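You operate a simulated robot arm through the tools that you are given. There is no shell and no other tool. Be economical: measure what you need, move in short steps, check, and stop when the job is done.

You run a simulated robot arm. Do the job below in one go: nothing can be reset, and whatever is moved stays where it is left.

## Task
The low or the middle hose leaks at its socket: find which, and move it to the green socket.
Fine: shut its tap and wait for 0 bar before you pull; tap on again, the air stays on; leave the hand valves, the regulator and the top station alone.

Only the result counts: the job must be done as asked and must still hold three seconds after the hand-in. Knocking over, shifting, dropping, spilling or breaking anything else fails it.

## Robot
A 7-joint arm with a two-finger parallel gripper on a trunk, on a base that drives. Base frame: it is fixed to the floor where the robot stands at the start and does not move with it; the origin is under the middle of the robot, x ahead of it, y to its left, z up. Readings come in mm, degrees, newtons and seconds.
With the tool pointing down near the work surface it reaches from about 500 to 560 mm from the robot's upright axis, wherever it stands. Its first joint turns from -166.0 to 166.0 degrees. Places, roughly: number one hand valve [600, -100, 800]; number three hand valve [600, -100, 1700]; number three tap [600, -200, 1600]; number two hand valve [600, -100, 1200]; orange-band plug (3x3x8 cm) [500, 100, 1700]; regulator knob [600, -400, 1300]; supply valve [600, -600, 1500]. Payload 1.57 kg.
The tool frame sits at the grasp point between the pads (the TCP): z along the fingers, y along the line on which they close. The tips reach 30 mm beyond it. Largest opening 80 mm; finger width 17, thickness 12; the body of the gripper, 40 by 82 mm, starts 80 mm behind the TCP.
Orientation is that of the tool frame in the base frame, as a unit quaternion [x, y, z, w]. With the fingers straight down and closing along the base's y, the tool's x points along the base's -x, its y along +y and its z along -z.

## Interface
- The arm moves only by the tool nudge_tool. Its argument "steps" is a list of rows, each a list of 7 numbers: the shift along the base's x, y, z in cm, then the turn, a rotation vector about the base's x, y, z in degrees, then the opening, from 0 (shut) to 1 (fully open). In form: [[dx, dy, dz, rx, ry, rz, jaw], ...]. A call has 1 to 8 rows; each row shifts and turns the commanded pose from where the row before left it. Each row takes 0.2 s and may step no farther than 50 mm and 8.6 degrees from the row before; otherwise, or with a gripper value out of range, the whole call is refused. A pose out of reach is approached as far as the arm can. The call stops where the force on the tool passes 90 N (or 10 N more than at its start, if that is more) or the arm is blocked; 0.2 s more then pass. Each finger travels about 153 mm/s and halts on what it meets, pressing with about 23 N; the grip force reading is that of the motor and also rises with nothing between the fingers. The clock runs only during rows and for 0.2 s after the last one: add rows that do not move to give the fingers time. It gives the time, the measured TCP pose, the force on the tool (base axes), the opening and the grip force at its end, in the units of the frame above (readings bear some noise), with the torque about the TCP (base axes, N m) and any sound that the robot's microphone picked up, and new pictures: "views" is both (left out), scene, wrist or none.
- Cameras (640 x 400 px; columns grow to the right, rows downward): "scene" is now at [-18.6, 146.6, 1391.6]; the picture's right is [-0.46, -0.89, 0.00], its down [-0.32, 0.17, -0.93] and it looks along [0.83, -0.43, -0.36] (base axes); focal length 258 px, centre (320, 200). "wrist" rides on the gripper at [72, -7, -122] in the tool frame; the picture's right is [0.09, 1.00, 0.00], its down [-0.84, 0.08, -0.54] and it looks along [-0.54, 0.05, 0.84] (tool axes); focal length 238 px, centre (320, 200). There is no depth. A picture from a camera that has moved, and an enlarged one, comes with that camera's place and axes in the base frame and with its lens.
- steer(legs): drives the robot by 1 to 6 legs, each [ahead, left, turn to the left] in mm, mm and degrees, along the robot's own axes; the way and the turn of a leg run together, so that a leg with both is an arc; at most 1500 mm and 180 degrees a leg. The arm and the cameras ride along, it lands a little off, and it stops where it bumps. It gives what a move gives, and a new picture of the scene camera.
- aim_head(pan, tilt): turns the head with the scene camera to pan (to the left, within 143 degrees either way) and tilt (down, from -29 to 69), counted from straight ahead of the robot. It gives what a move gives, and a new picture of the scene camera.
- inspect(camera, box): a new picture of the part [left, top, right, bottom] of that camera's present view, enlarged. No time passes.
- finish_job(): hands the job in; it is judged then, once.

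Work in short steps. Places have to be worked out from the pictures, the camera data and where the tool is seen: move nearer, look again, correct. Check each grasp and each placing, and mend what went wrong. You have 120 turns and 260 pictures in all, those below and enlarged ones among them. Open the gripper and draw the arm clear of the work before you hand the job in, unless the task says otherwise; then end with one line.

The tools are called after "Emit:" as a command line: name --pt "numbers of a row" for each row, then --argument value for the rest, lists and objects as JSON in quotes. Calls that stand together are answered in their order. nudge_tool: Moves the arm, as the interface text tells. Its arguments: {"type":"object","properties":{"steps":{"type":"array"},"views":{"type":"string","enum":["both","scene","wrist","none"]}},"required":["steps"]} The other tools are called the same way: steer (legs) drives the base; aim_head (pan, tilt) turns the head that bears the scene camera; inspect (camera, box) takes an enlarged picture of a part of a camera's view; finish_job () hands the job in.

At the start:

```text
time_s: 0.0
position: [449.3, 97.2, 1357.1]
tool_rot: [0.0, 1.0, 0.0, 0.0]
ft_force: [-0.4, -0.2, -1.8]
wrist_torque: [-0.04, 0.01, -0.01]
finger_gap: 80.1
grasp_force: 0.0
robot x, y, heading: [0.1, -2.9, -0.0]
head pan, tilt: [-27.6, 21.3]
```

scene: 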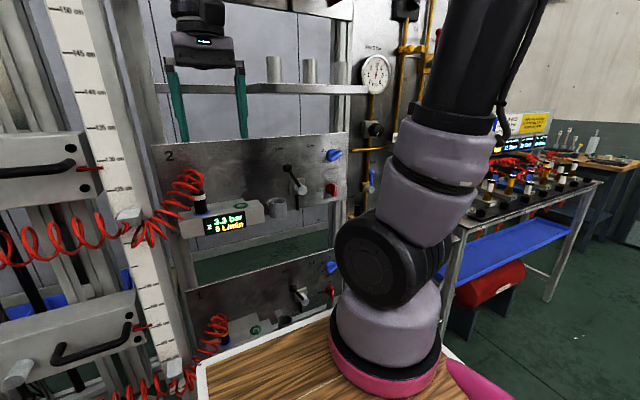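
wrist: 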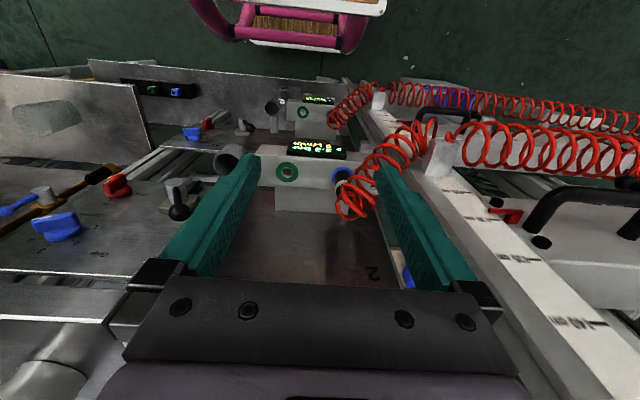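

I see station 2 (middle) with a display and station 1 (low) beneath. I enlarge both to read the displays and identify the parts.

Emit:
inspect --camera "scene" --box '[140, 120, 360, 260]'

Emit:
inspect --camera "scene" --box '[160, 240, 360, 370]'

Emit:
inspect --camera "wrist" --box '[160, 70, 440, 240]'

```text
2.86 times, centred on (250, 190) of scene
camera zoom: at [-18.6, 146.6, 1391.6], right [-0.46, -0.89, 0.0], down [-0.32, 0.17, -0.93], along [0.83, -0.43, -0.36], focal length 736 px, centre (520, 229)
```

zoom: 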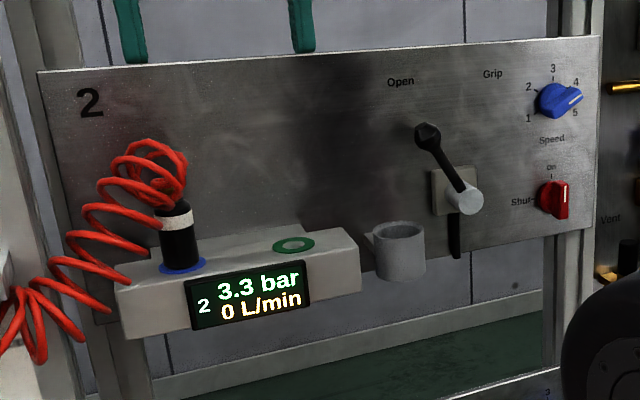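

```text
3.08 times, centred on (260, 305) of scene
camera zoom: at [-18.6, 146.6, 1391.6], right [-0.46, -0.89, 0.0], down [-0.32, 0.17, -0.93], along [0.83, -0.43, -0.36], focal length 793 px, centre (505, -123)
```

zoom: 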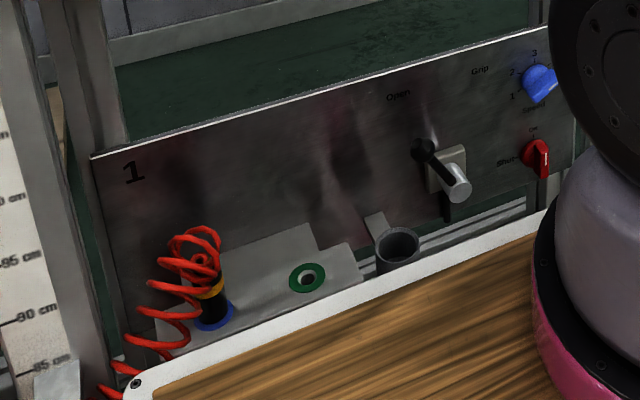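

```text
2.29 times, centred on (300, 155) of wrist
camera zoom: at [378.0, 88.6, 1480.2], right [-0.09, 1.0, 0.0], down [0.84, 0.08, 0.54], along [0.54, 0.05, -0.84], focal length 545 px, centre (366, 303)
```

zoom: 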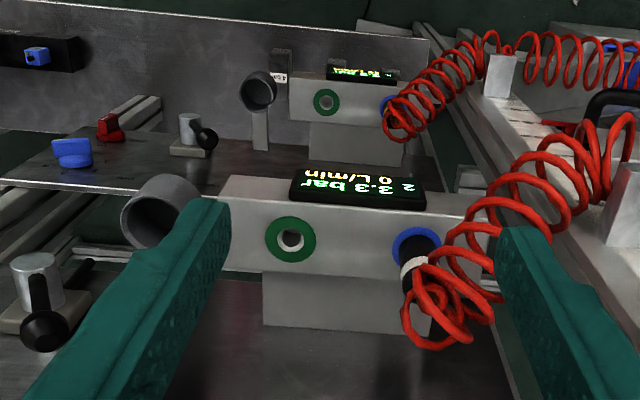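

Station 2 reads 3.3 bar, 0 L/min. I zoom in on station 1's display in the wrist view.

Emit:
inspect --camera "wrist" --box '[280, 85, 360, 135]'

Emit:
nudge_tool --pt "0 0 0 0 0 0 1" --views "none"

Emit:
aim_head --pan -10 --tilt 0

```text
8.00 times, centred on (320, 110) of wrist
camera zoom: at [378.0, 88.6, 1480.2], right [-0.09, 1.0, 0.0], down [0.84, 0.08, 0.54], along [0.54, 0.05, -0.84], focal length 1907 px, centre (320, 920)
```

zoom: 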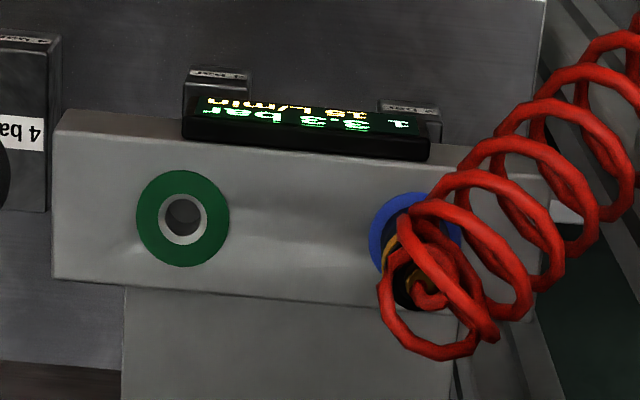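

```text
time_s: 0.4
position: [450.0, 96.9, 1357.0]
tool_rot: [-0.001, 1.0, 0.0, -0.001]
ft_force: [0.1, -0.7, 0.2]
wrist_torque: [-0.01, -0.01, 0.0]
finger_gap: 80.3
grasp_force: 0.1
robot x, y, heading: [2.3, -0.2, 0.1]
head pan, tilt: [-27.6, 21.3]
```

```text
time_s: 1.2
position: [450.5, 97.8, 1357.6]
tool_rot: [0.0, 1.0, 0.0, 0.0]
ft_force: [0.1, 0.5, 0.2]
wrist_torque: [0.0, -0.01, -0.01]
finger_gap: 80.2
grasp_force: 0.0
robot x, y, heading: [3.3, 0.4, -0.2]
head pan, tilt: [-10.0, 0.0]
camera scene: at [-12.3, 174.0, 1425.9], right [-0.17, -0.98, 0.0], down [0.0, 0.0, -1.0], along [0.98, -0.17, 0.0], focal length 258 px, centre (320, 200)
```

scene: 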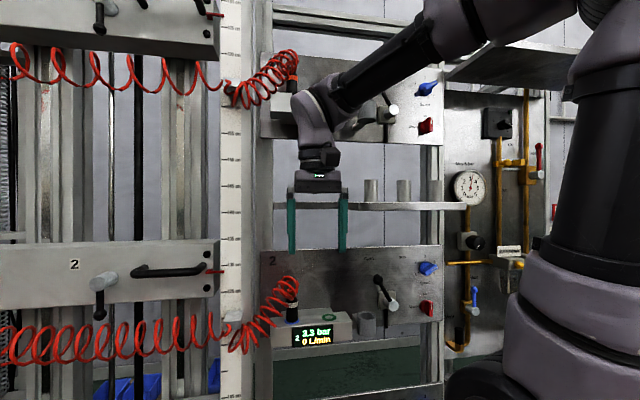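

Station 1 (low) shows 18 L/min at 3.3 bar while station 2 shows 0 – a first indication. I look further down and left to see station 1 and the carriages before deciding.

Emit:
aim_head --pan -10 --tilt 45

Emit:
aim_head --pan 25 --tilt 15

Emit:
inspect --camera "wrist" --box '[270, 80, 370, 142]'

```text
time_s: 2.4
position: [449.0, 97.7, 1357.3]
tool_rot: [0.0, 1.0, 0.0, -0.001]
ft_force: [-0.4, 0.7, 0.5]
wrist_torque: [0.01, 0.0, -0.02]
finger_gap: 80.2
grasp_force: 0.0
robot x, y, heading: [3.1, -1.5, -0.1]
head pan, tilt: [-10.0, 45.0]
camera scene: at [-20.8, 175.5, 1355.0], right [-0.17, -0.98, 0.0], down [-0.7, 0.12, -0.71], along [0.7, -0.12, -0.71], focal length 258 px, centre (320, 200)
```

scene: 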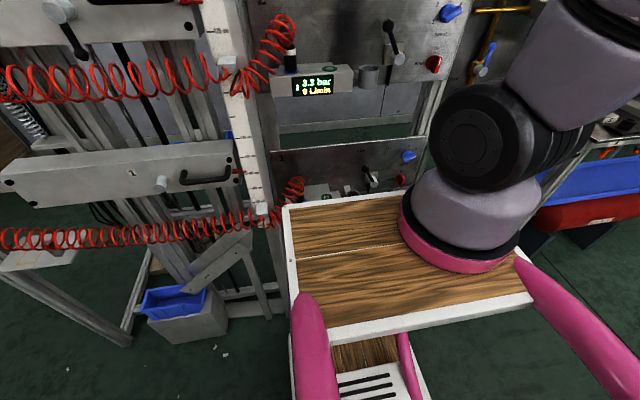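

```text
time_s: 3.4
position: [450.0, 97.0, 1357.6]
tool_rot: [0.0, 1.0, 0.0, 0.0]
ft_force: [-0.6, 0.6, 0.0]
wrist_torque: [-0.01, -0.01, 0.0]
finger_gap: 79.5
grasp_force: 0.0
robot x, y, heading: [-0.8, 1.9, -0.1]
head pan, tilt: [25.0, 15.0]
camera scene: at [-16.3, 229.1, 1401.7], right [0.42, -0.91, 0.0], down [-0.24, -0.11, -0.97], along [0.88, 0.41, -0.26], focal length 258 px, centre (320, 200)
```

scene: 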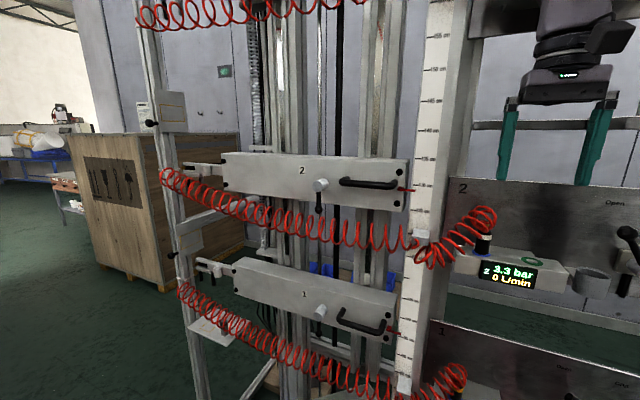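

```text
6.40 times, centred on (320, 111) of wrist
camera zoom: at [378.0, 88.6, 1480.2], right [-0.09, 1.0, 0.0], down [0.84, 0.08, 0.54], along [0.54, 0.05, -0.84], focal length 1525 px, centre (320, 770)
```

zoom: 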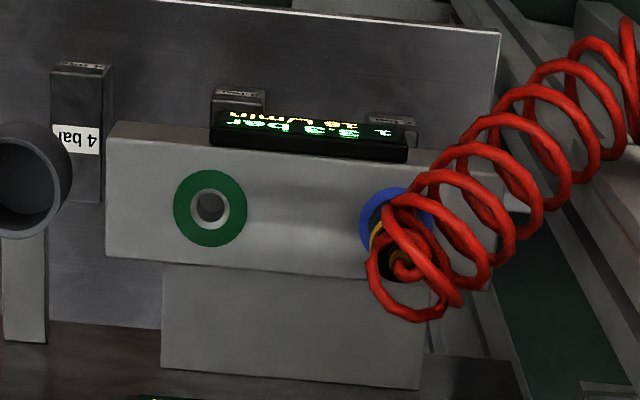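

Station 1 is the only one with flow (18 L/min), so hose 1 is suspect; no sound yet. I estimate blue socket 1 ≈ [532,135,811], green ≈ [531,57,811], tap 1 ≈ [590,-208,790]. I look at my own deck and arm to plan how to get down there.

Emit:
aim_head --pan -35 --tilt 60

Emit:
aim_head --pan -40 --tilt 0

```text
time_s: 4.7
position: [450.6, 97.6, 1358.0]
tool_rot: [-0.001, 1.0, -0.001, 0.0]
ft_force: [-0.1, 0.2, 0.0]
wrist_torque: [-0.04, 0.0, 0.0]
finger_gap: 79.9
grasp_force: 0.1
robot x, y, heading: [0.5, -0.9, 0.1]
head pan, tilt: [-35.0, 60.0]
camera scene: at [-46.3, 151.5, 1335.5], right [-0.57, -0.82, 0.0], down [-0.71, 0.5, -0.5], along [0.41, -0.29, -0.87], focal length 258 px, centre (320, 200)
```

scene: 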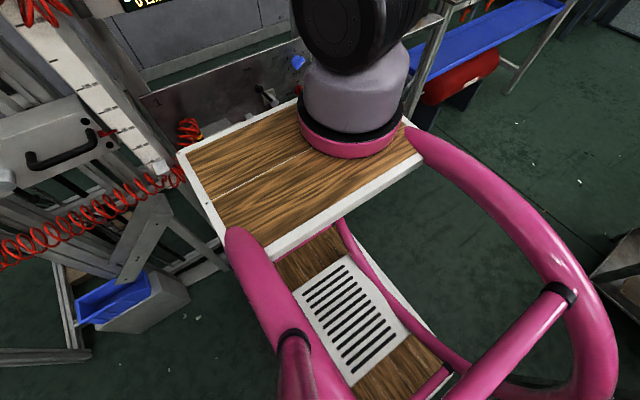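

```text
time_s: 6.0
position: [449.8, 97.7, 1355.8]
tool_rot: [0.0, 1.0, 0.001, 0.0]
ft_force: [-0.6, -0.3, 1.0]
wrist_torque: [-0.02, 0.03, 0.01]
finger_gap: 79.7
grasp_force: 0.1
robot x, y, heading: [-1.0, 1.8, -0.1]
head pan, tilt: [-40.0, 0.0]
camera scene: at [-32.0, 131.8, 1425.9], right [-0.64, -0.77, 0.0], down [0.0, 0.0, -1.0], along [0.77, -0.64, 0.0], focal length 258 px, centre (320, 200)
```

scene: 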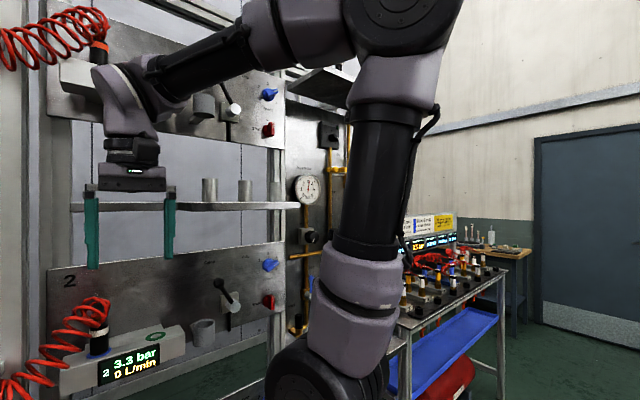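

The arm stands on a deck at about z≈1050–1100, so to point the tool level at station 1 I need room. I drive back 200 mm first.

Emit:
steer --legs '[[-220, 0, 0]]'

Emit:
aim_head --pan -15 --tilt 30

```text
time_s: 7.5
position: [333.9, 104.5, 1357.2]
tool_rot: [-0.004, 1.0, 0.001, 0.001]
ft_force: [0.1, 0.4, -0.4]
wrist_torque: [0.01, 0.0, -0.01]
finger_gap: 80.2
grasp_force: 0.2
robot x, y, heading: [-114.0, 3.5, 0.6]
head pan, tilt: [-40.0, 0.0]
stopped in leg 1: the robot was blocked; the commanded pose is now the measured one
camera scene: at [-148.6, 134.1, 1425.9], right [-0.64, -0.77, 0.0], down [0.0, 0.0, -1.0], along [0.77, -0.64, 0.0], focal length 258 px, centre (320, 200)
```

scene: 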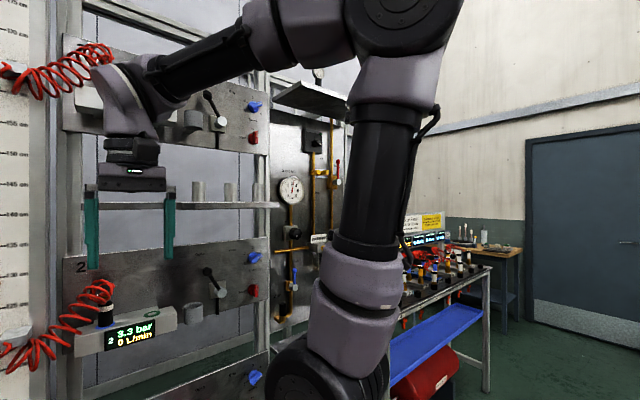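

```text
time_s: 8.5
position: [333.4, 104.9, 1357.2]
tool_rot: [-0.005, 1.0, 0.0, 0.001]
ft_force: [0.0, 0.2, -0.6]
wrist_torque: [0.02, 0.0, 0.02]
finger_gap: 79.7
grasp_force: 0.0
robot x, y, heading: [-116.3, 3.9, 0.2]
head pan, tilt: [-15.0, 30.0]
camera scene: at [-130.5, 168.6, 1377.7], right [-0.25, -0.97, 0.0], down [-0.48, 0.13, -0.87], along [0.84, -0.22, -0.5], focal length 258 px, centre (320, 200)
```

scene: 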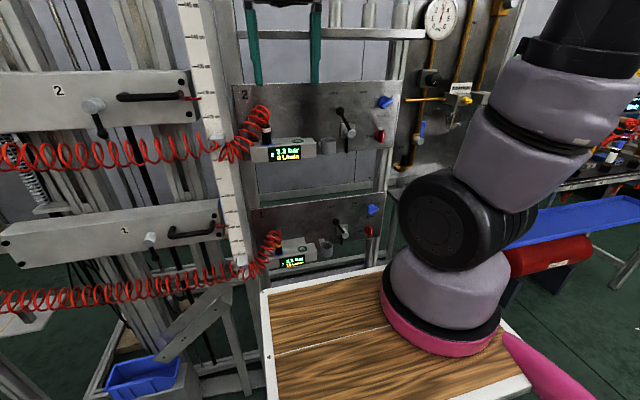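

The base was blocked behind after 115 mm. I read the displays and look behind to see what is there.

Emit:
inspect --camera "scene" --box '[220, 70, 420, 280]'

Emit:
aim_head --pan 140 --tilt 40

Emit:
aim_head --pan -140 --tilt 40

```text
1.90 times, centred on (320, 175) of scene
camera zoom: at [-130.5, 168.6, 1377.7], right [-0.25, -0.97, 0.0], down [-0.48, 0.13, -0.87], along [0.84, -0.22, -0.5], focal length 491 px, centre (320, 248)
```

zoom: 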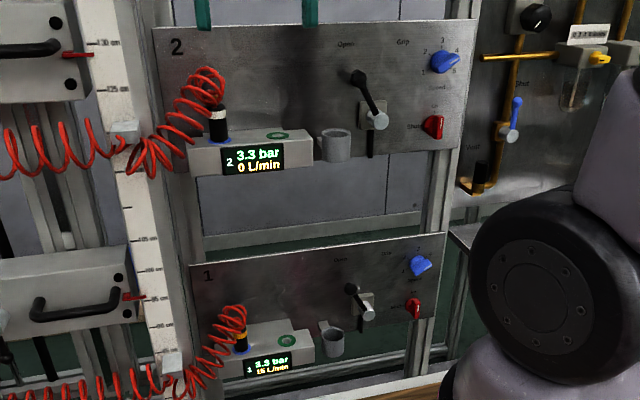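

```text
time_s: 10.9
position: [332.3, 103.0, 1357.3]
tool_rot: [-0.004, 1.0, 0.0, 0.0]
ft_force: [0.2, -0.4, 0.2]
wrist_torque: [0.0, -0.01, 0.04]
finger_gap: 80.0
grasp_force: 0.1
robot x, y, heading: [-111.9, 1.2, 0.4]
head pan, tilt: [140.0, 40.0]
camera scene: at [-283.7, 245.4, 1362.2], right [0.64, 0.77, 0.0], down [0.5, -0.41, -0.77], along [-0.59, 0.49, -0.64], focal length 258 px, centre (320, 200)
```

scene: 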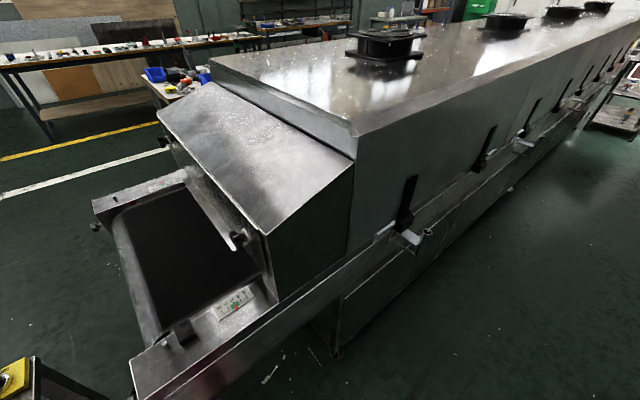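

```text
time_s: 14.8
position: [333.1, 104.0, 1358.0]
tool_rot: [-0.004, 1.0, 0.0, 0.001]
ft_force: [-0.1, -0.4, -0.8]
wrist_torque: [-0.04, 0.03, -0.03]
finger_gap: 79.8
grasp_force: 0.1
robot x, y, heading: [-113.0, 3.2, 0.6]
head pan, tilt: [-140.0, 40.0]
camera scene: at [-282.7, 136.0, 1362.2], right [-0.65, 0.76, 0.0], down [0.49, 0.42, -0.77], along [-0.58, -0.5, -0.64], focal length 258 px, centre (320, 200)
```

scene: 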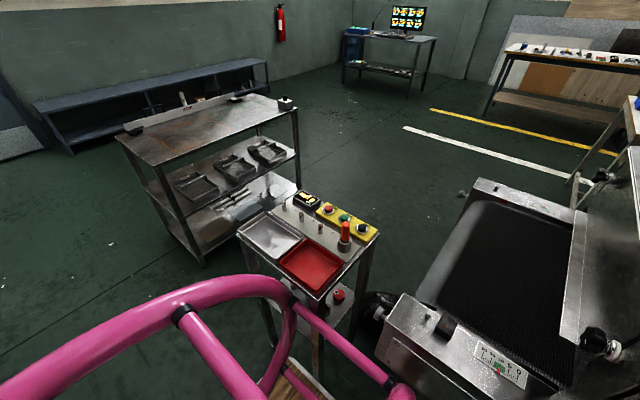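

Nothing behind appears disturbed; I will avoid going further back. Flow at station 1 is still ~16 L/min, station 2 at 0, so hose 1 leaks. I now aim the head back and swing the arm down toward tap 1, pitching the tool forward.

Emit:
aim_head --pan -15 --tilt 30

Emit:
nudge_tool --pt "1 -2.5 -4 0 -4.5 0 1" --pt "1 -2.5 -4 0 -4.5 0 1" --pt "1 -2.5 -4 0 -4.5 0 1" --pt "1 -2.5 -4 0 -4.5 0 1" --pt "1 -2.5 -4 0 -4.5 0 1"

```text
time_s: 16.8
position: [333.2, 103.7, 1357.9]
tool_rot: [-0.005, 1.0, 0.0, 0.0]
ft_force: [-0.2, 0.2, 0.4]
wrist_torque: [-0.01, 0.0, -0.01]
finger_gap: 80.0
grasp_force: 0.0
robot x, y, heading: [-119.0, 3.4, 0.4]
head pan, tilt: [-15.0, 30.0]
camera scene: at [-130.5, 168.6, 1377.6], right [-0.25, -0.97, 0.0], down [-0.48, 0.13, -0.87], along [0.84, -0.22, -0.5], focal length 258 px, centre (320, 200)
```

scene: 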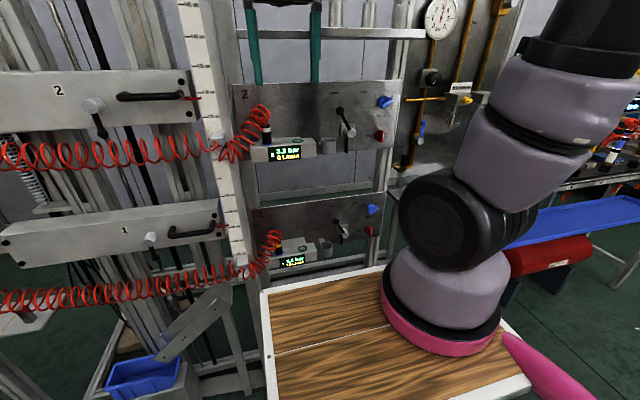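

```text
time_s: 18.0
position: [417.0, -9.6, 1188.5]
tool_rot: [-0.004, 0.981, -0.001, 0.195]
ft_force: [-1.8, 0.1, 0.0]
wrist_torque: [-0.04, -0.01, 0.0]
finger_gap: 80.1
grasp_force: 0.1
out of reach, approached as far as the arm can: row 5
robot x, y, heading: [-115.1, 1.3, 0.6]
head pan, tilt: [-15.0, 30.0]
camera scene: at [-131.1, 168.7, 1377.6], right [-0.25, -0.97, 0.0], down [-0.48, 0.12, -0.87], along [0.84, -0.22, -0.5], focal length 258 px, centre (320, 200)
camera wrist: at [303.7, -19.8, 1274.2], right [-0.09, 0.99, -0.04], down [0.57, 0.09, 0.82], along [0.82, 0.06, -0.57], focal length 238 px, centre (320, 200)
```

scene: 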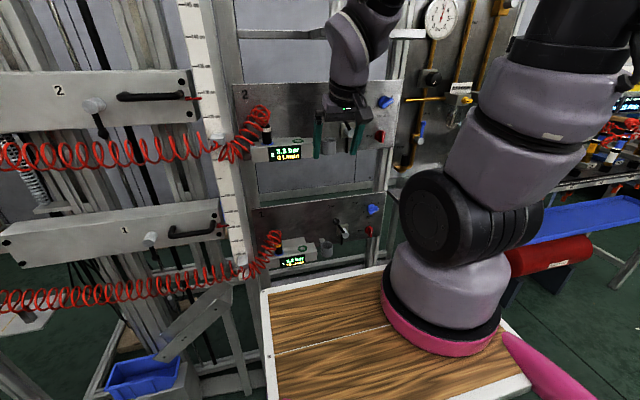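
wrist: 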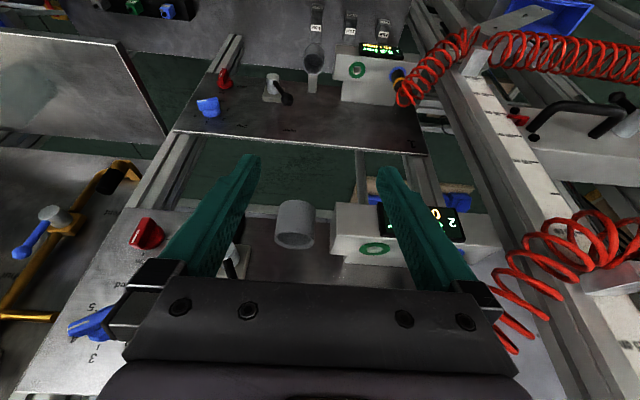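

The arm stopped at its limit in this direction. I probe whether it goes further down or forward.

Emit:
nudge_tool --pt "2 0 -3 0 0 0 1" --pt "2 0 -3 0 0 0 1" --views "none"

Emit:
nudge_tool --pt "0 0 0 0 -8 0 1" --pt "0 0 0 0 -8 0 1" --views "scene"

```text
time_s: 18.6
position: [459.5, -5.6, 1127.6]
tool_rot: [-0.006, 0.981, 0.0, 0.196]
ft_force: [0.0, 0.1, 0.7]
wrist_torque: [0.01, -0.03, 0.0]
finger_gap: 79.9
grasp_force: 0.1
out of reach, approached as far as the arm can: row 1
robot x, y, heading: [-115.3, 5.9, 0.5]
head pan, tilt: [-15.0, 30.0]
```

```text
time_s: 19.2
position: [490.8, 3.0, 1144.0]
tool_rot: [-0.006, 0.957, -0.01, 0.29]
ft_force: [-55.4, -2.6, -14.4]
wrist_torque: [-0.45, 0.97, 2.16]
finger_gap: 78.2
grasp_force: 0.0
out of reach, approached as far as the arm can: row 1, 2
robot x, y, heading: [-115.6, 3.2, 0.5]
head pan, tilt: [-15.0, 30.0]
camera scene: at [-132.5, 168.6, 1377.6], right [-0.25, -0.97, 0.0], down [-0.48, 0.13, -0.87], along [0.84, -0.22, -0.5], focal length 258 px, centre (320, 200)
```

scene: 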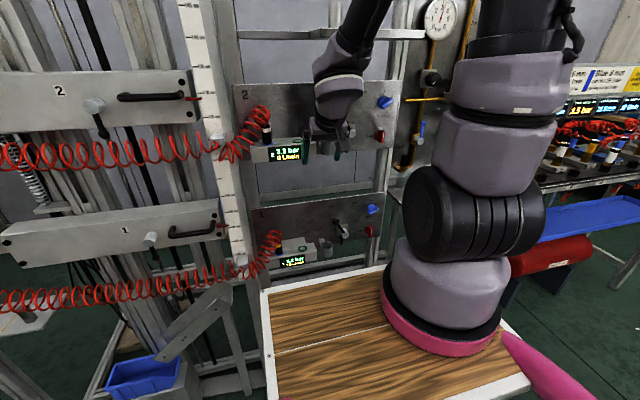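

Contact at −55 N on x: the fingers met station 2's block or cup. I back straight off now.

Emit:
nudge_tool --pt "-4 0 0 0 0 0 1" --pt "-4 0 0 0 0 0 1"

```text
time_s: 19.8
position: [464.1, 27.5, 1183.9]
tool_rot: [-0.003, 0.955, -0.009, 0.295]
ft_force: [-0.2, 0.0, -0.2]
wrist_torque: [-0.02, 0.05, -0.01]
finger_gap: 79.8
grasp_force: 0.0
out of reach, approached as far as the arm can: row 1, 2
robot x, y, heading: [-116.8, -0.5, 0.7]
head pan, tilt: [-15.0, 30.0]
camera scene: at [-129.7, 168.7, 1377.6], right [-0.25, -0.97, 0.0], down [-0.48, 0.12, -0.87], along [0.84, -0.22, -0.5], focal length 258 px, centre (320, 200)
camera wrist: at [336.1, 20.3, 1244.9], right [-0.08, 0.99, -0.07], down [0.39, 0.09, 0.92], along [0.92, 0.04, -0.39], focal length 238 px, centre (320, 200)
```

scene: 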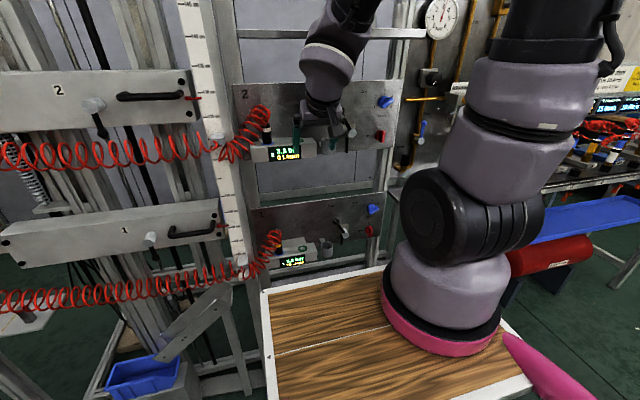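
wrist: 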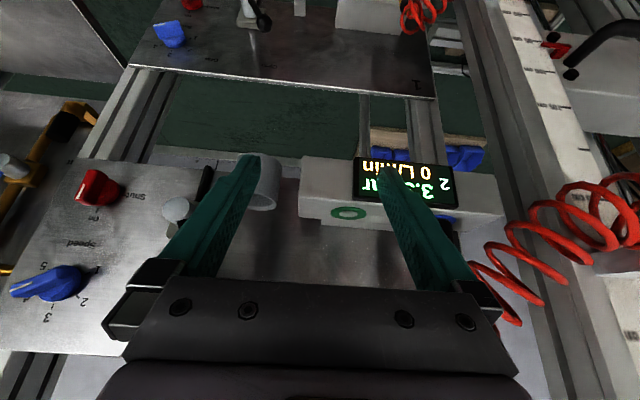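

My reach model: the wrist must stay ≥360 mm from the shoulder (≈[0,0,1255]), so I should pass down with the tool vertical at x≈390 and pitch forward only below. First I lift away and return the tool to vertical.

Emit:
nudge_tool --pt "2 0 5 0 8 0 1" --pt "2 0 4 0 8 0 1" --pt "1 0 4 0 8 0 1" --pt "0 0 0 0 7 0 1" --pt "0 0 0 0 7.5 0 1"

Emit:
inspect --camera "scene" --box '[230, 80, 400, 280]'

```text
refused: row 1 steps farther than a row can; nothing moved
```

```text
2.00 times, centred on (315, 180) of scene
camera zoom: at [-129.7, 168.7, 1377.6], right [-0.25, -0.97, 0.0], down [-0.48, 0.12, -0.87], along [0.84, -0.22, -0.5], focal length 515 px, centre (330, 240)
```

zoom: 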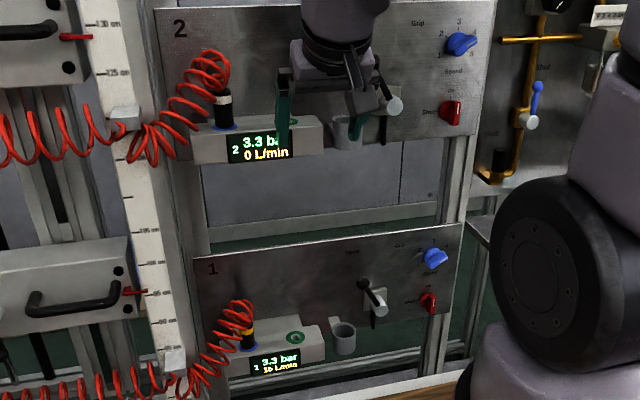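

The step was slightly too long; station 2's cup and lever look undisturbed. I repeat with shorter steps.

Emit:
nudge_tool --pt "1 0 4.5 0 8 0 1" --pt "2 0 4 0 8 0 1" --pt "2 0 4 0 8 0 1" --pt "0 0 0 0 7 0 1" --pt "0 0 0 0 7.5 0 1"

```text
time_s: 20.6
position: [493.8, 32.2, 1283.8]
tool_rot: [0.001, 0.995, -0.006, 0.101]
ft_force: [-27.9, 5.2, 7.8]
wrist_torque: [-0.87, -3.24, -0.75]
finger_gap: 80.0
grasp_force: 0.1
robot x, y, heading: [-114.3, 2.7, 0.5]
head pan, tilt: [-15.0, 30.0]
stopped in row 3: the force on the tool passed its limit at 149 N (the readings are from after the stop); the commanded pose is now the measured one
camera scene: at [-132.3, 169.2, 1377.5], right [-0.25, -0.97, 0.0], down [-0.48, 0.12, -0.87], along [0.84, -0.22, -0.5], focal length 258 px, centre (320, 200)
camera wrist: at [397.9, 24.1, 1389.8], right [-0.09, 1.0, -0.03], down [0.71, 0.08, 0.7], along [0.7, 0.04, -0.72], focal length 238 px, centre (320, 200)
```

scene: 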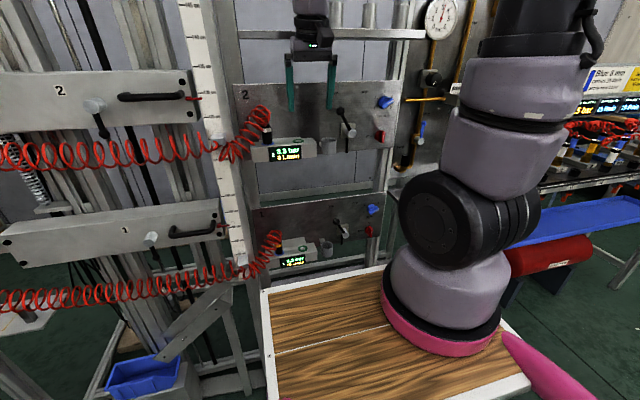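
wrist: 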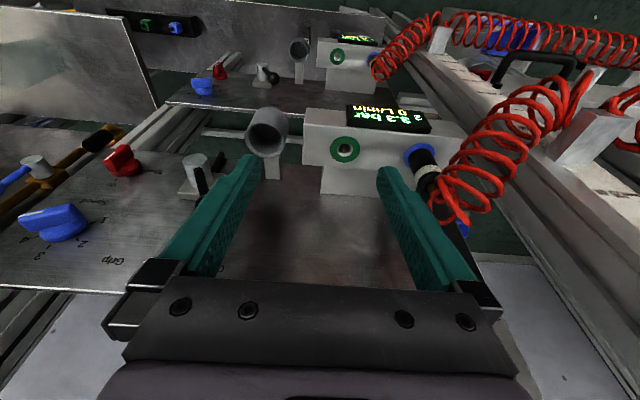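

The gripper body touched the shelf edge above. The commanded pose is now the measured one, so I pull straight back.

Emit:
nudge_tool --pt "-4 0 0 0 0 0 1" --pt "-4 0 0 0 0 0 1" --pt "-2 0 0 0 6 0 1" --pt "0 0 0 0 5.8 0 1"

Emit:
aim_head --pan -15 --tilt 5

```text
time_s: 21.6
position: [395.3, 28.7, 1282.6]
tool_rot: [0.001, 1.0, -0.007, -0.004]
ft_force: [0.2, 0.1, 0.0]
wrist_torque: [-0.01, -0.03, 0.0]
finger_gap: 79.6
grasp_force: 0.1
robot x, y, heading: [-116.6, 4.3, 0.6]
head pan, tilt: [-15.0, 30.0]
camera scene: at [-130.8, 168.7, 1377.6], right [-0.25, -0.97, 0.0], down [-0.48, 0.12, -0.87], along [0.84, -0.22, -0.5], focal length 258 px, centre (320, 200)
camera wrist: at [324.7, 21.1, 1406.5], right [-0.09, 1.0, -0.01], down [0.84, 0.08, 0.54], along [0.53, 0.04, -0.84], focal length 238 px, centre (320, 200)
```

scene: 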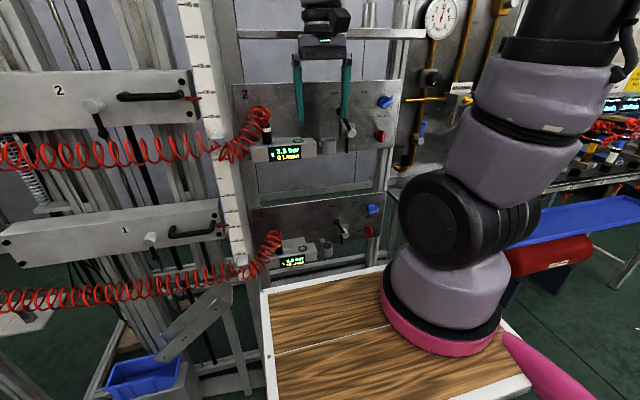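
wrist: 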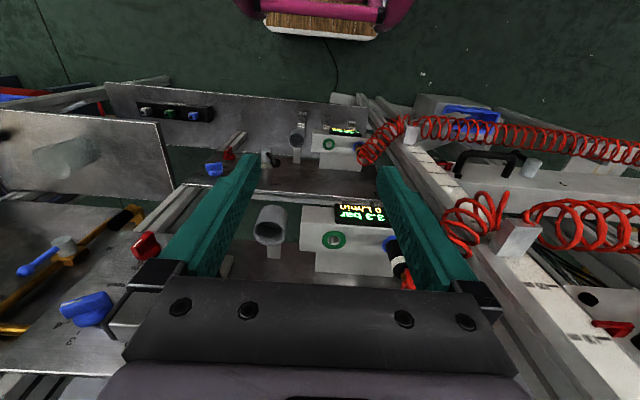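

```text
time_s: 22.5
position: [396.2, 27.5, 1282.5]
tool_rot: [0.001, 1.0, -0.007, -0.002]
ft_force: [-0.1, -1.1, 0.2]
wrist_torque: [0.0, -0.02, -0.01]
finger_gap: 80.1
grasp_force: 0.1
robot x, y, heading: [-112.5, 1.4, 0.5]
head pan, tilt: [-15.0, 5.0]
camera scene: at [-129.2, 168.5, 1417.9], right [-0.25, -0.97, 0.0], down [-0.09, 0.02, -1.0], along [0.96, -0.25, -0.09], focal length 258 px, centre (320, 200)
```

scene: 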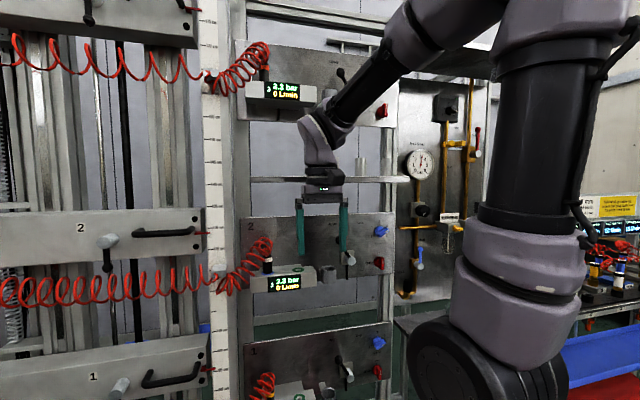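

Clear again, shelf items upright. Now tool vertical at x≈395; I go right and down in front of tap 1.

Emit:
nudge_tool --pt "0 -2.9 -4 0 0 0 1" --pt "0 -2.9 -4 0 0 0 1" --pt "0 -2.9 -4 0 0 0 1" --pt "0 -2.9 -4 0 0 0 1" --pt "0 -2.9 -4 0 0 0 1" --pt "0 -2.9 -4 0 0 0 1" --pt "0 -2.9 -4 0 0 0 1" --pt "0 -2.9 -4 0 0 0 1"

```text
time_s: 24.3
position: [406.7, -202.2, 967.6]
tool_rot: [0.0, 1.0, -0.007, -0.002]
ft_force: [-0.9, 0.2, -0.8]
wrist_torque: [-0.03, -0.03, -0.01]
finger_gap: 80.2
grasp_force: 0.1
out of reach, approached as far as the arm can: row 6, 7
robot x, y, heading: [-113.4, 2.7, 0.6]
head pan, tilt: [-15.0, 5.0]
camera scene: at [-129.9, 169.0, 1417.9], right [-0.25, -0.97, 0.0], down [-0.08, 0.02, -1.0], along [0.96, -0.25, -0.09], focal length 258 px, centre (320, 200)
camera wrist: at [335.4, -209.5, 1090.5], right [-0.09, 1.0, -0.01], down [0.84, 0.09, 0.54], along [0.54, 0.04, -0.84], focal length 238 px, centre (320, 200)
```

scene: 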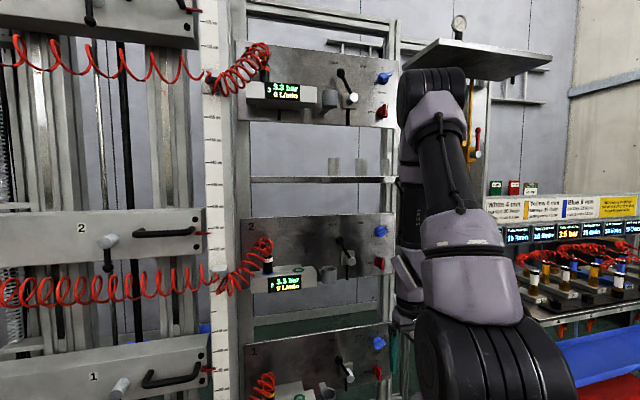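
wrist: 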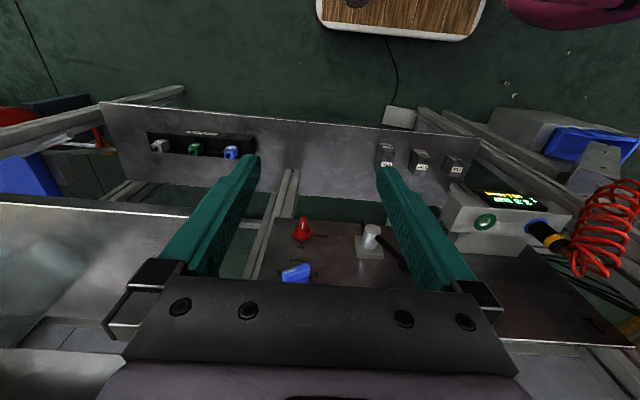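

Arm is at (407,−202,968), tool down. I zoom on the sign board at right in case it matters, and on the tap in the wrist view.

Emit:
inspect --camera "scene" --box '[480, 170, 640, 270]'

Emit:
inspect --camera "wrist" --box '[250, 130, 610, 300]'

```text
4.00 times, centred on (560, 220) of scene
camera zoom: at [-129.9, 169.0, 1417.9], right [-0.25, -0.97, 0.0], down [-0.08, 0.02, -1.0], along [0.96, -0.25, -0.09], focal length 1031 px, centre (-640, 120)
```

zoom: 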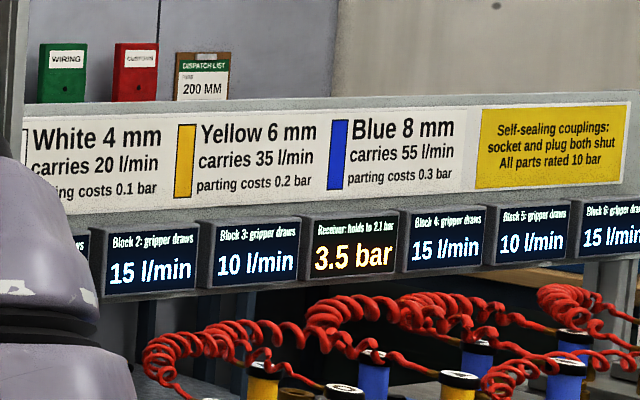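

```text
1.78 times, centred on (430, 215) of wrist
camera zoom: at [335.4, -209.5, 1090.5], right [-0.09, 1.0, -0.01], down [0.84, 0.09, 0.54], along [0.54, 0.04, -0.84], focal length 424 px, centre (124, 173)
```

zoom: 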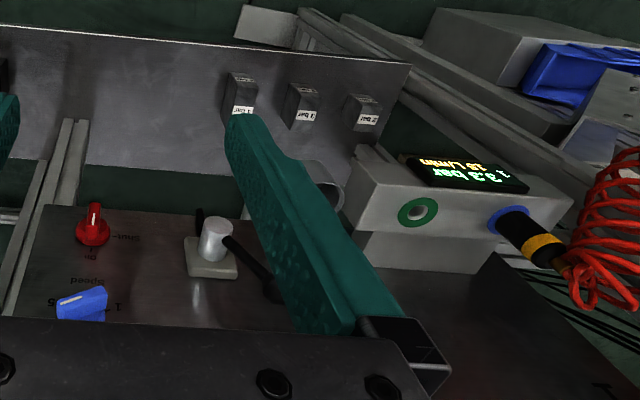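

The bench belongs to something else; couplings are self-sealing. Now I go down and pitch the tool to horizontal in front of tap 1.

Emit:
nudge_tool --pt "0 0 -4 0 0 0 1" --pt "0 0 -4 0 0 0 1" --pt "0 0 -4 0 -4 0 1" --pt "0.8 0 -4 0 -8.4 0 1" --pt "0.8 0 0 0 -8.4 0 1" --pt "0.8 0 0 0 -8.4 0 1" --pt "0.8 0 0 0 -8.4 0 1" --pt "0.8 0 0 0 -8.4 0 1"

```text
time_s: 25.5
position: [503.1, -205.1, 878.9]
tool_rot: [-0.022, 0.965, -0.041, 0.259]
ft_force: [-7.2, -0.2, -2.9]
wrist_torque: [-0.11, -0.74, 0.05]
finger_gap: 80.0
grasp_force: 0.0
out of reach, approached as far as the arm can: row 6
robot x, y, heading: [-99.4, 9.0, 2.4]
head pan, tilt: [-15.0, 5.0]
stopped in row 6: the arm was blocked; the commanded pose is now the measured one
camera scene: at [-126.9, 178.6, 1417.4], right [-0.22, -0.97, 0.0], down [-0.08, 0.02, -1.0], along [0.97, -0.22, -0.08], focal length 258 px, centre (320, 200)
camera wrist: at [379.4, -209.4, 948.9], right [-0.1, 0.99, -0.14], down [0.45, 0.17, 0.88], along [0.89, 0.03, -0.46], focal length 238 px, centre (320, 200)
```

scene: 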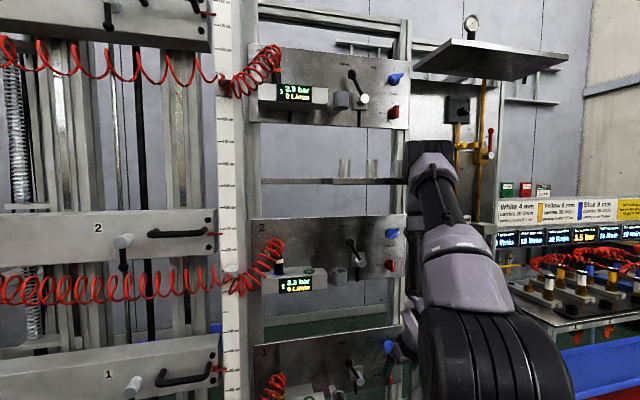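
wrist: 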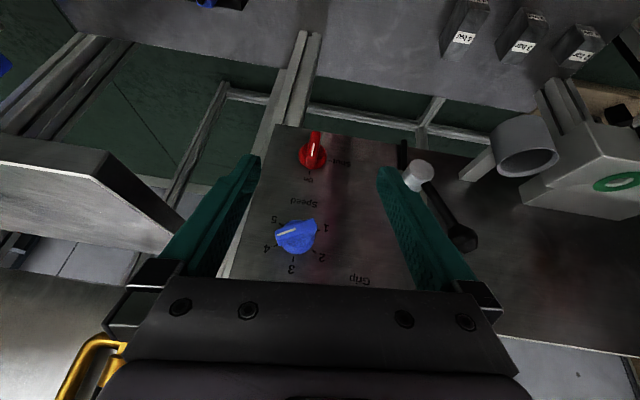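

The arm reports being blocked and the base shifted slightly. I look at the arm from the head to see what it touches.

Emit:
aim_head --pan -35 --tilt 35

Emit:
aim_head --pan -45 --tilt 5

```text
time_s: 26.4
position: [499.3, -205.3, 877.1]
tool_rot: [-0.021, 0.965, -0.042, 0.258]
ft_force: [-0.1, -0.3, -0.3]
wrist_torque: [0.01, 0.0, 0.0]
finger_gap: 79.9
grasp_force: 0.1
robot x, y, heading: [-101.7, 11.2, 2.1]
head pan, tilt: [-35.0, 35.0]
camera scene: at [-143.2, 151.6, 1369.2], right [-0.54, -0.84, 0.0], down [-0.48, 0.31, -0.82], along [0.69, -0.45, -0.57], focal length 258 px, centre (320, 200)
```

scene: 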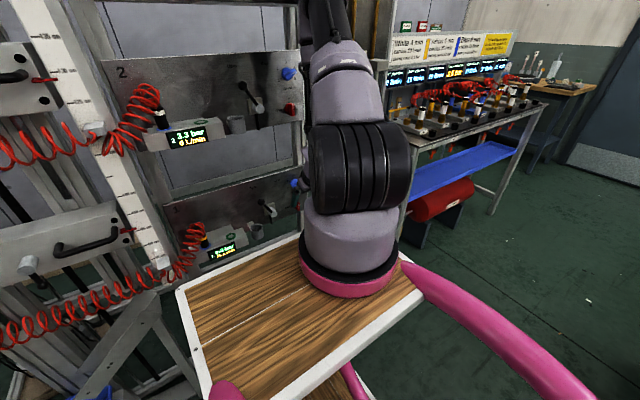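

```text
time_s: 27.4
position: [498.5, -205.5, 876.3]
tool_rot: [-0.02, 0.965, -0.042, 0.257]
ft_force: [1.5, -0.6, -0.4]
wrist_torque: [-0.01, -0.02, -0.03]
finger_gap: 80.1
grasp_force: 0.1
robot x, y, heading: [-103.4, 13.6, 2.0]
head pan, tilt: [-45.0, 5.0]
camera scene: at [-150.1, 137.0, 1417.2], right [-0.68, -0.73, 0.0], down [-0.06, 0.06, -1.0], along [0.73, -0.68, -0.08], focal length 258 px, centre (320, 200)
```

scene: 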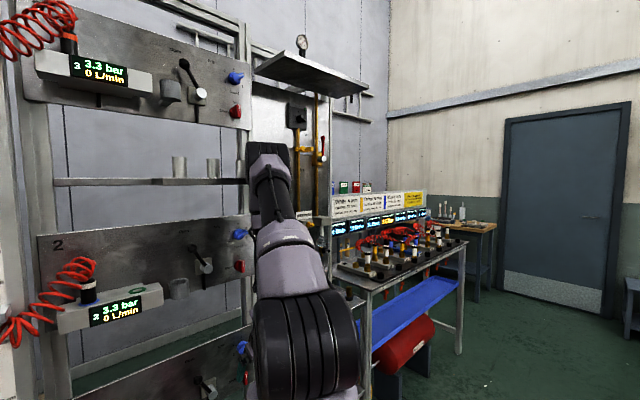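

I see no contact; the wrist likely crossed a singularity (forearm straight in line with the tool while the arm plane is yawed). I return to vertical, then will pitch in the arm's own plane.

Emit:
nudge_tool --pt "-2 0 1 0 7.5 0 1" --pt "-2 0 1 0 7.5 0 1" --pt "-2 0 0 0 7.5 0 1" --pt "-1 0 0 0 7.3 0 1" --views "none"

```text
time_s: 28.4
position: [427.1, -207.6, 886.8]
tool_rot: [-0.027, 0.999, -0.031, -0.012]
ft_force: [-0.2, -0.1, -0.2]
wrist_torque: [-0.01, -0.02, 0.01]
finger_gap: 79.9
grasp_force: 0.0
robot x, y, heading: [-101.7, 9.7, 2.2]
head pan, tilt: [-45.0, 5.0]
```

Vertical again at (427,−208,887). Now I yaw the tool −28° into the arm plane while lowering, then start pitching in that plane.

Emit:
nudge_tool --pt "0 0 -2 0 0 -7 1" --pt "0 0 -2 0 0 -7 1" --pt "0 0 -2 0 0 -7 1" --pt "0 0 -2 0 0 -7 1" --pt "0.4 0 0 -3.2 -6 0 1" --pt "0.4 0 0 -3.2 -6 0 1" --pt "0.4 0 0 -3.2 -6 0 1"

```text
time_s: 30.1
position: [503.2, -244.2, 876.8]
tool_rot: [0.227, 0.938, -0.077, 0.249]
ft_force: [-0.7, -0.7, -0.5]
wrist_torque: [0.02, 0.01, 0.03]
finger_gap: 80.1
grasp_force: 0.2
robot x, y, heading: [-107.7, -3.6, 0.6]
head pan, tilt: [-45.0, 5.0]
stopped in row 7: the arm was blocked; the commanded pose is now the measured one
camera scene: at [-162.2, 121.8, 1417.0], right [-0.7, -0.72, -0.01], down [-0.05, 0.06, -1.0], along [0.71, -0.7, -0.08], focal length 258 px, centre (320, 200)
camera wrist: at [392.2, -193.1, 947.4], right [0.39, 0.92, -0.08], down [0.45, -0.12, 0.88], along [0.8, -0.38, -0.46], focal length 238 px, centre (320, 200)
```

scene: 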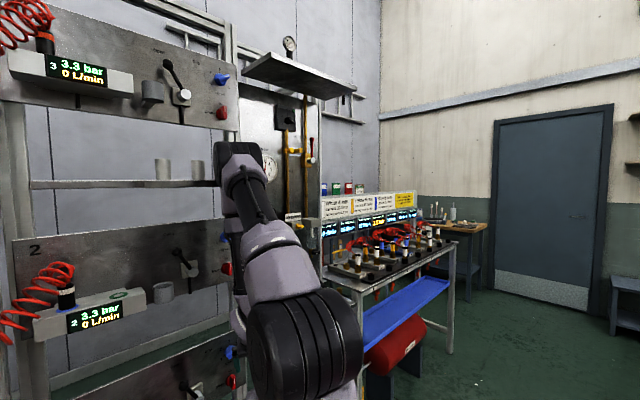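
wrist: 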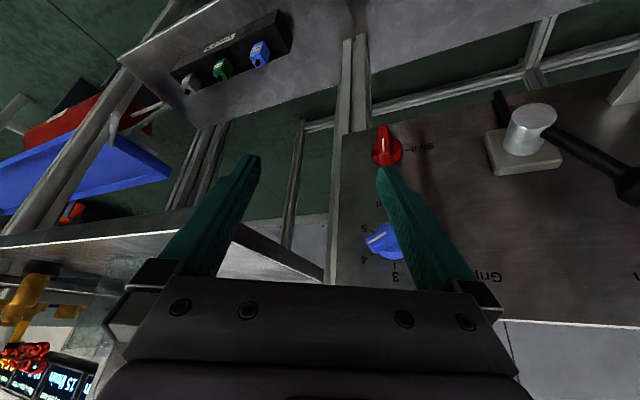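

Both stops happened exactly where tool and forearm were in line: this looks like a Panda-type wrist limit/singularity, so only ~30–35° forward pitch is available down here. That still allows pushing the tap wing with closed fingertips from above. I zoom on the tap.

Emit:
inspect --camera "wrist" --box '[340, 100, 500, 200]'

Emit:
inspect --camera "scene" --box '[160, 330, 260, 400]'

```text
4.00 times, centred on (420, 150) of wrist
camera zoom: at [392.2, -193.1, 947.4], right [0.39, 0.92, -0.08], down [0.45, -0.12, 0.88], along [0.8, -0.38, -0.46], focal length 953 px, centre (-80, 400)
```

zoom: 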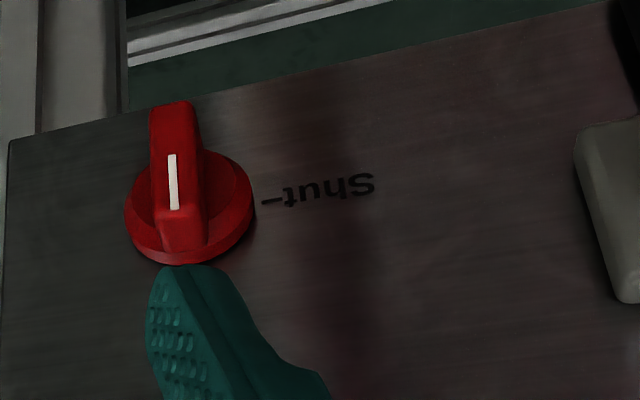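

```text
5.71 times, centred on (210, 365) of scene
camera zoom: at [-162.2, 121.8, 1417.0], right [-0.7, -0.72, -0.01], down [-0.05, 0.06, -1.0], along [0.71, -0.7, -0.08], focal length 1472 px, centre (949, -743)
```

zoom: 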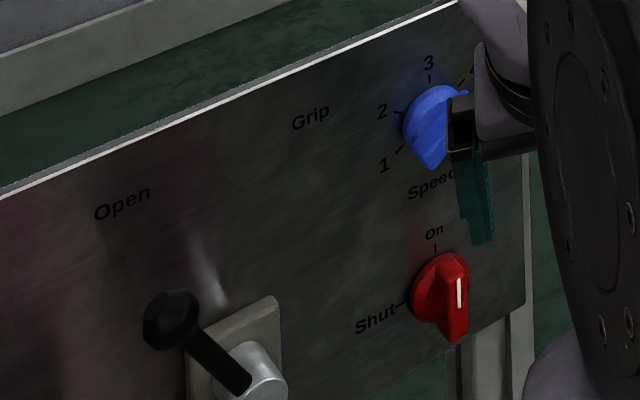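

The bar-shaped tap handle is clear: centre ≈(585,−213,785), bar vertical (On), symmetrical, blue Grip knob 100 mm above. I close the fingers and approach to the right of the bar at pitch 30°.

Emit:
nudge_tool --pt "0 0 0 0 0 7 0.3" --pt "1.0 0 -1.5 0 0 3 0" --pt "1.0 0 -1.5 0 0 0 0" --pt "0.8 0 -1 0 0 0 0" --pt "0 0 0 0 0 0 0"

Emit:
inspect --camera "wrist" --box '[220, 60, 460, 210]'

```text
time_s: 31.5
position: [585.2, -251.9, 874.5]
tool_rot: [0.148, 0.942, -0.064, 0.293]
ft_force: [-29.3, -19.1, -20.5]
wrist_torque: [-0.32, 0.94, -0.26]
finger_gap: 0.1
grasp_force: 21.6
robot x, y, heading: [-97.5, -4.0, 0.3]
head pan, tilt: [-45.0, 5.0]
stopped in row 5: the arm was blocked; the commanded pose is now the measured one
camera scene: at [-194.4, 124.8, 1422.9], right [-0.7, -0.71, -0.03], down [-0.02, 0.06, -1.0], along [0.71, -0.7, -0.05], focal length 258 px, centre (320, 200)
camera wrist: at [461.4, -218.7, 934.7], right [0.24, 0.97, -0.09], down [0.39, -0.02, 0.92], along [0.89, -0.26, -0.38], focal length 238 px, centre (320, 200)
```

scene: 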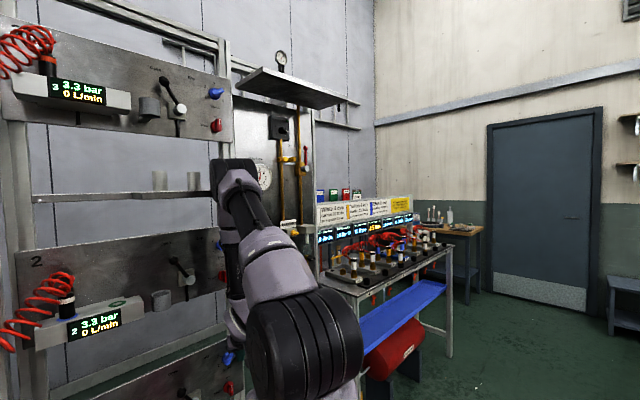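
wrist: 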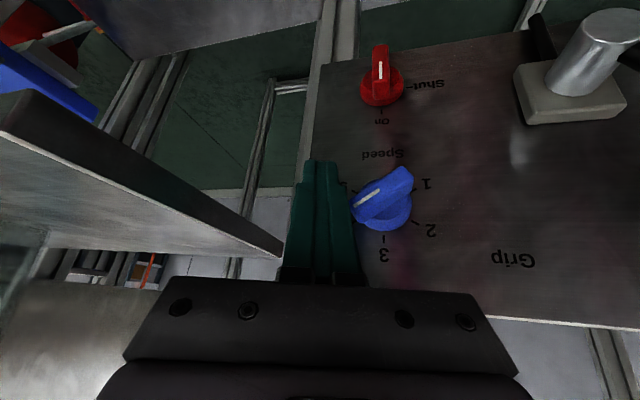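

```text
2.67 times, centred on (340, 135) of wrist
camera zoom: at [461.4, -218.7, 934.7], right [0.24, 0.97, -0.09], down [0.39, -0.02, 0.92], along [0.89, -0.26, -0.38], focal length 636 px, centre (267, 373)
```

zoom: 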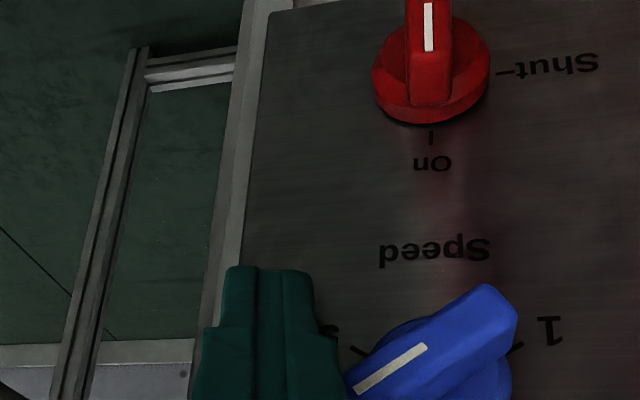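

The arm did not follow: it stayed high and went forward beside the blue knob with contact. I retreat straight back at once.

Emit:
nudge_tool --pt "-2 0 0.5 0 0 0 0" --pt "-3 0 1 0 0 0 0" --pt "-4 0 1 0 5 0 0" --pt "-4 0 1 0 6 0 0"

```text
time_s: 32.5
position: [456.5, -239.0, 873.8]
tool_rot: [0.132, 0.973, -0.075, 0.172]
ft_force: [0.4, -0.2, 1.1]
wrist_torque: [0.03, 0.0, 0.02]
finger_gap: 0.1
grasp_force: 21.6
out of reach, approached as far as the arm can: row 4
robot x, y, heading: [-95.6, -0.5, 1.3]
head pan, tilt: [-45.0, 5.0]
camera scene: at [-150.1, 130.5, 1417.1], right [-0.69, -0.72, 0.0], down [-0.05, 0.06, -1.0], along [0.72, -0.69, -0.08], focal length 258 px, centre (320, 200)
camera wrist: at [352.0, -207.7, 963.1], right [0.2, 0.97, -0.13], down [0.61, -0.02, 0.79], along [0.77, -0.24, -0.59], focal length 238 px, centre (320, 200)
```

scene: 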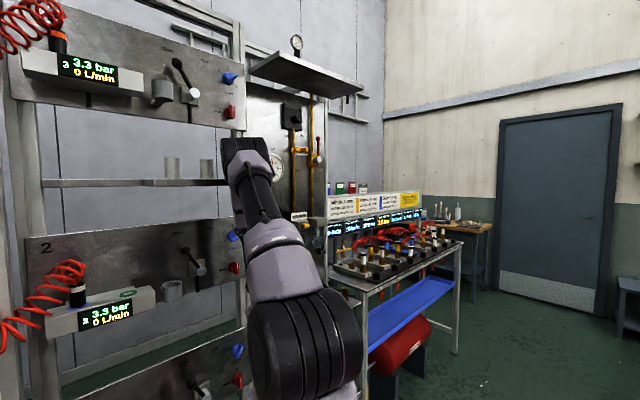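
wrist: 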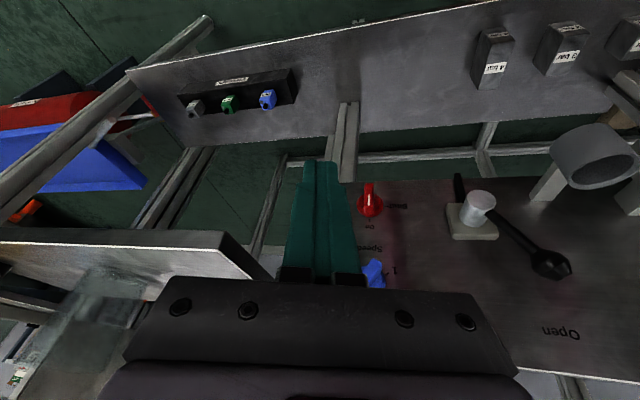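

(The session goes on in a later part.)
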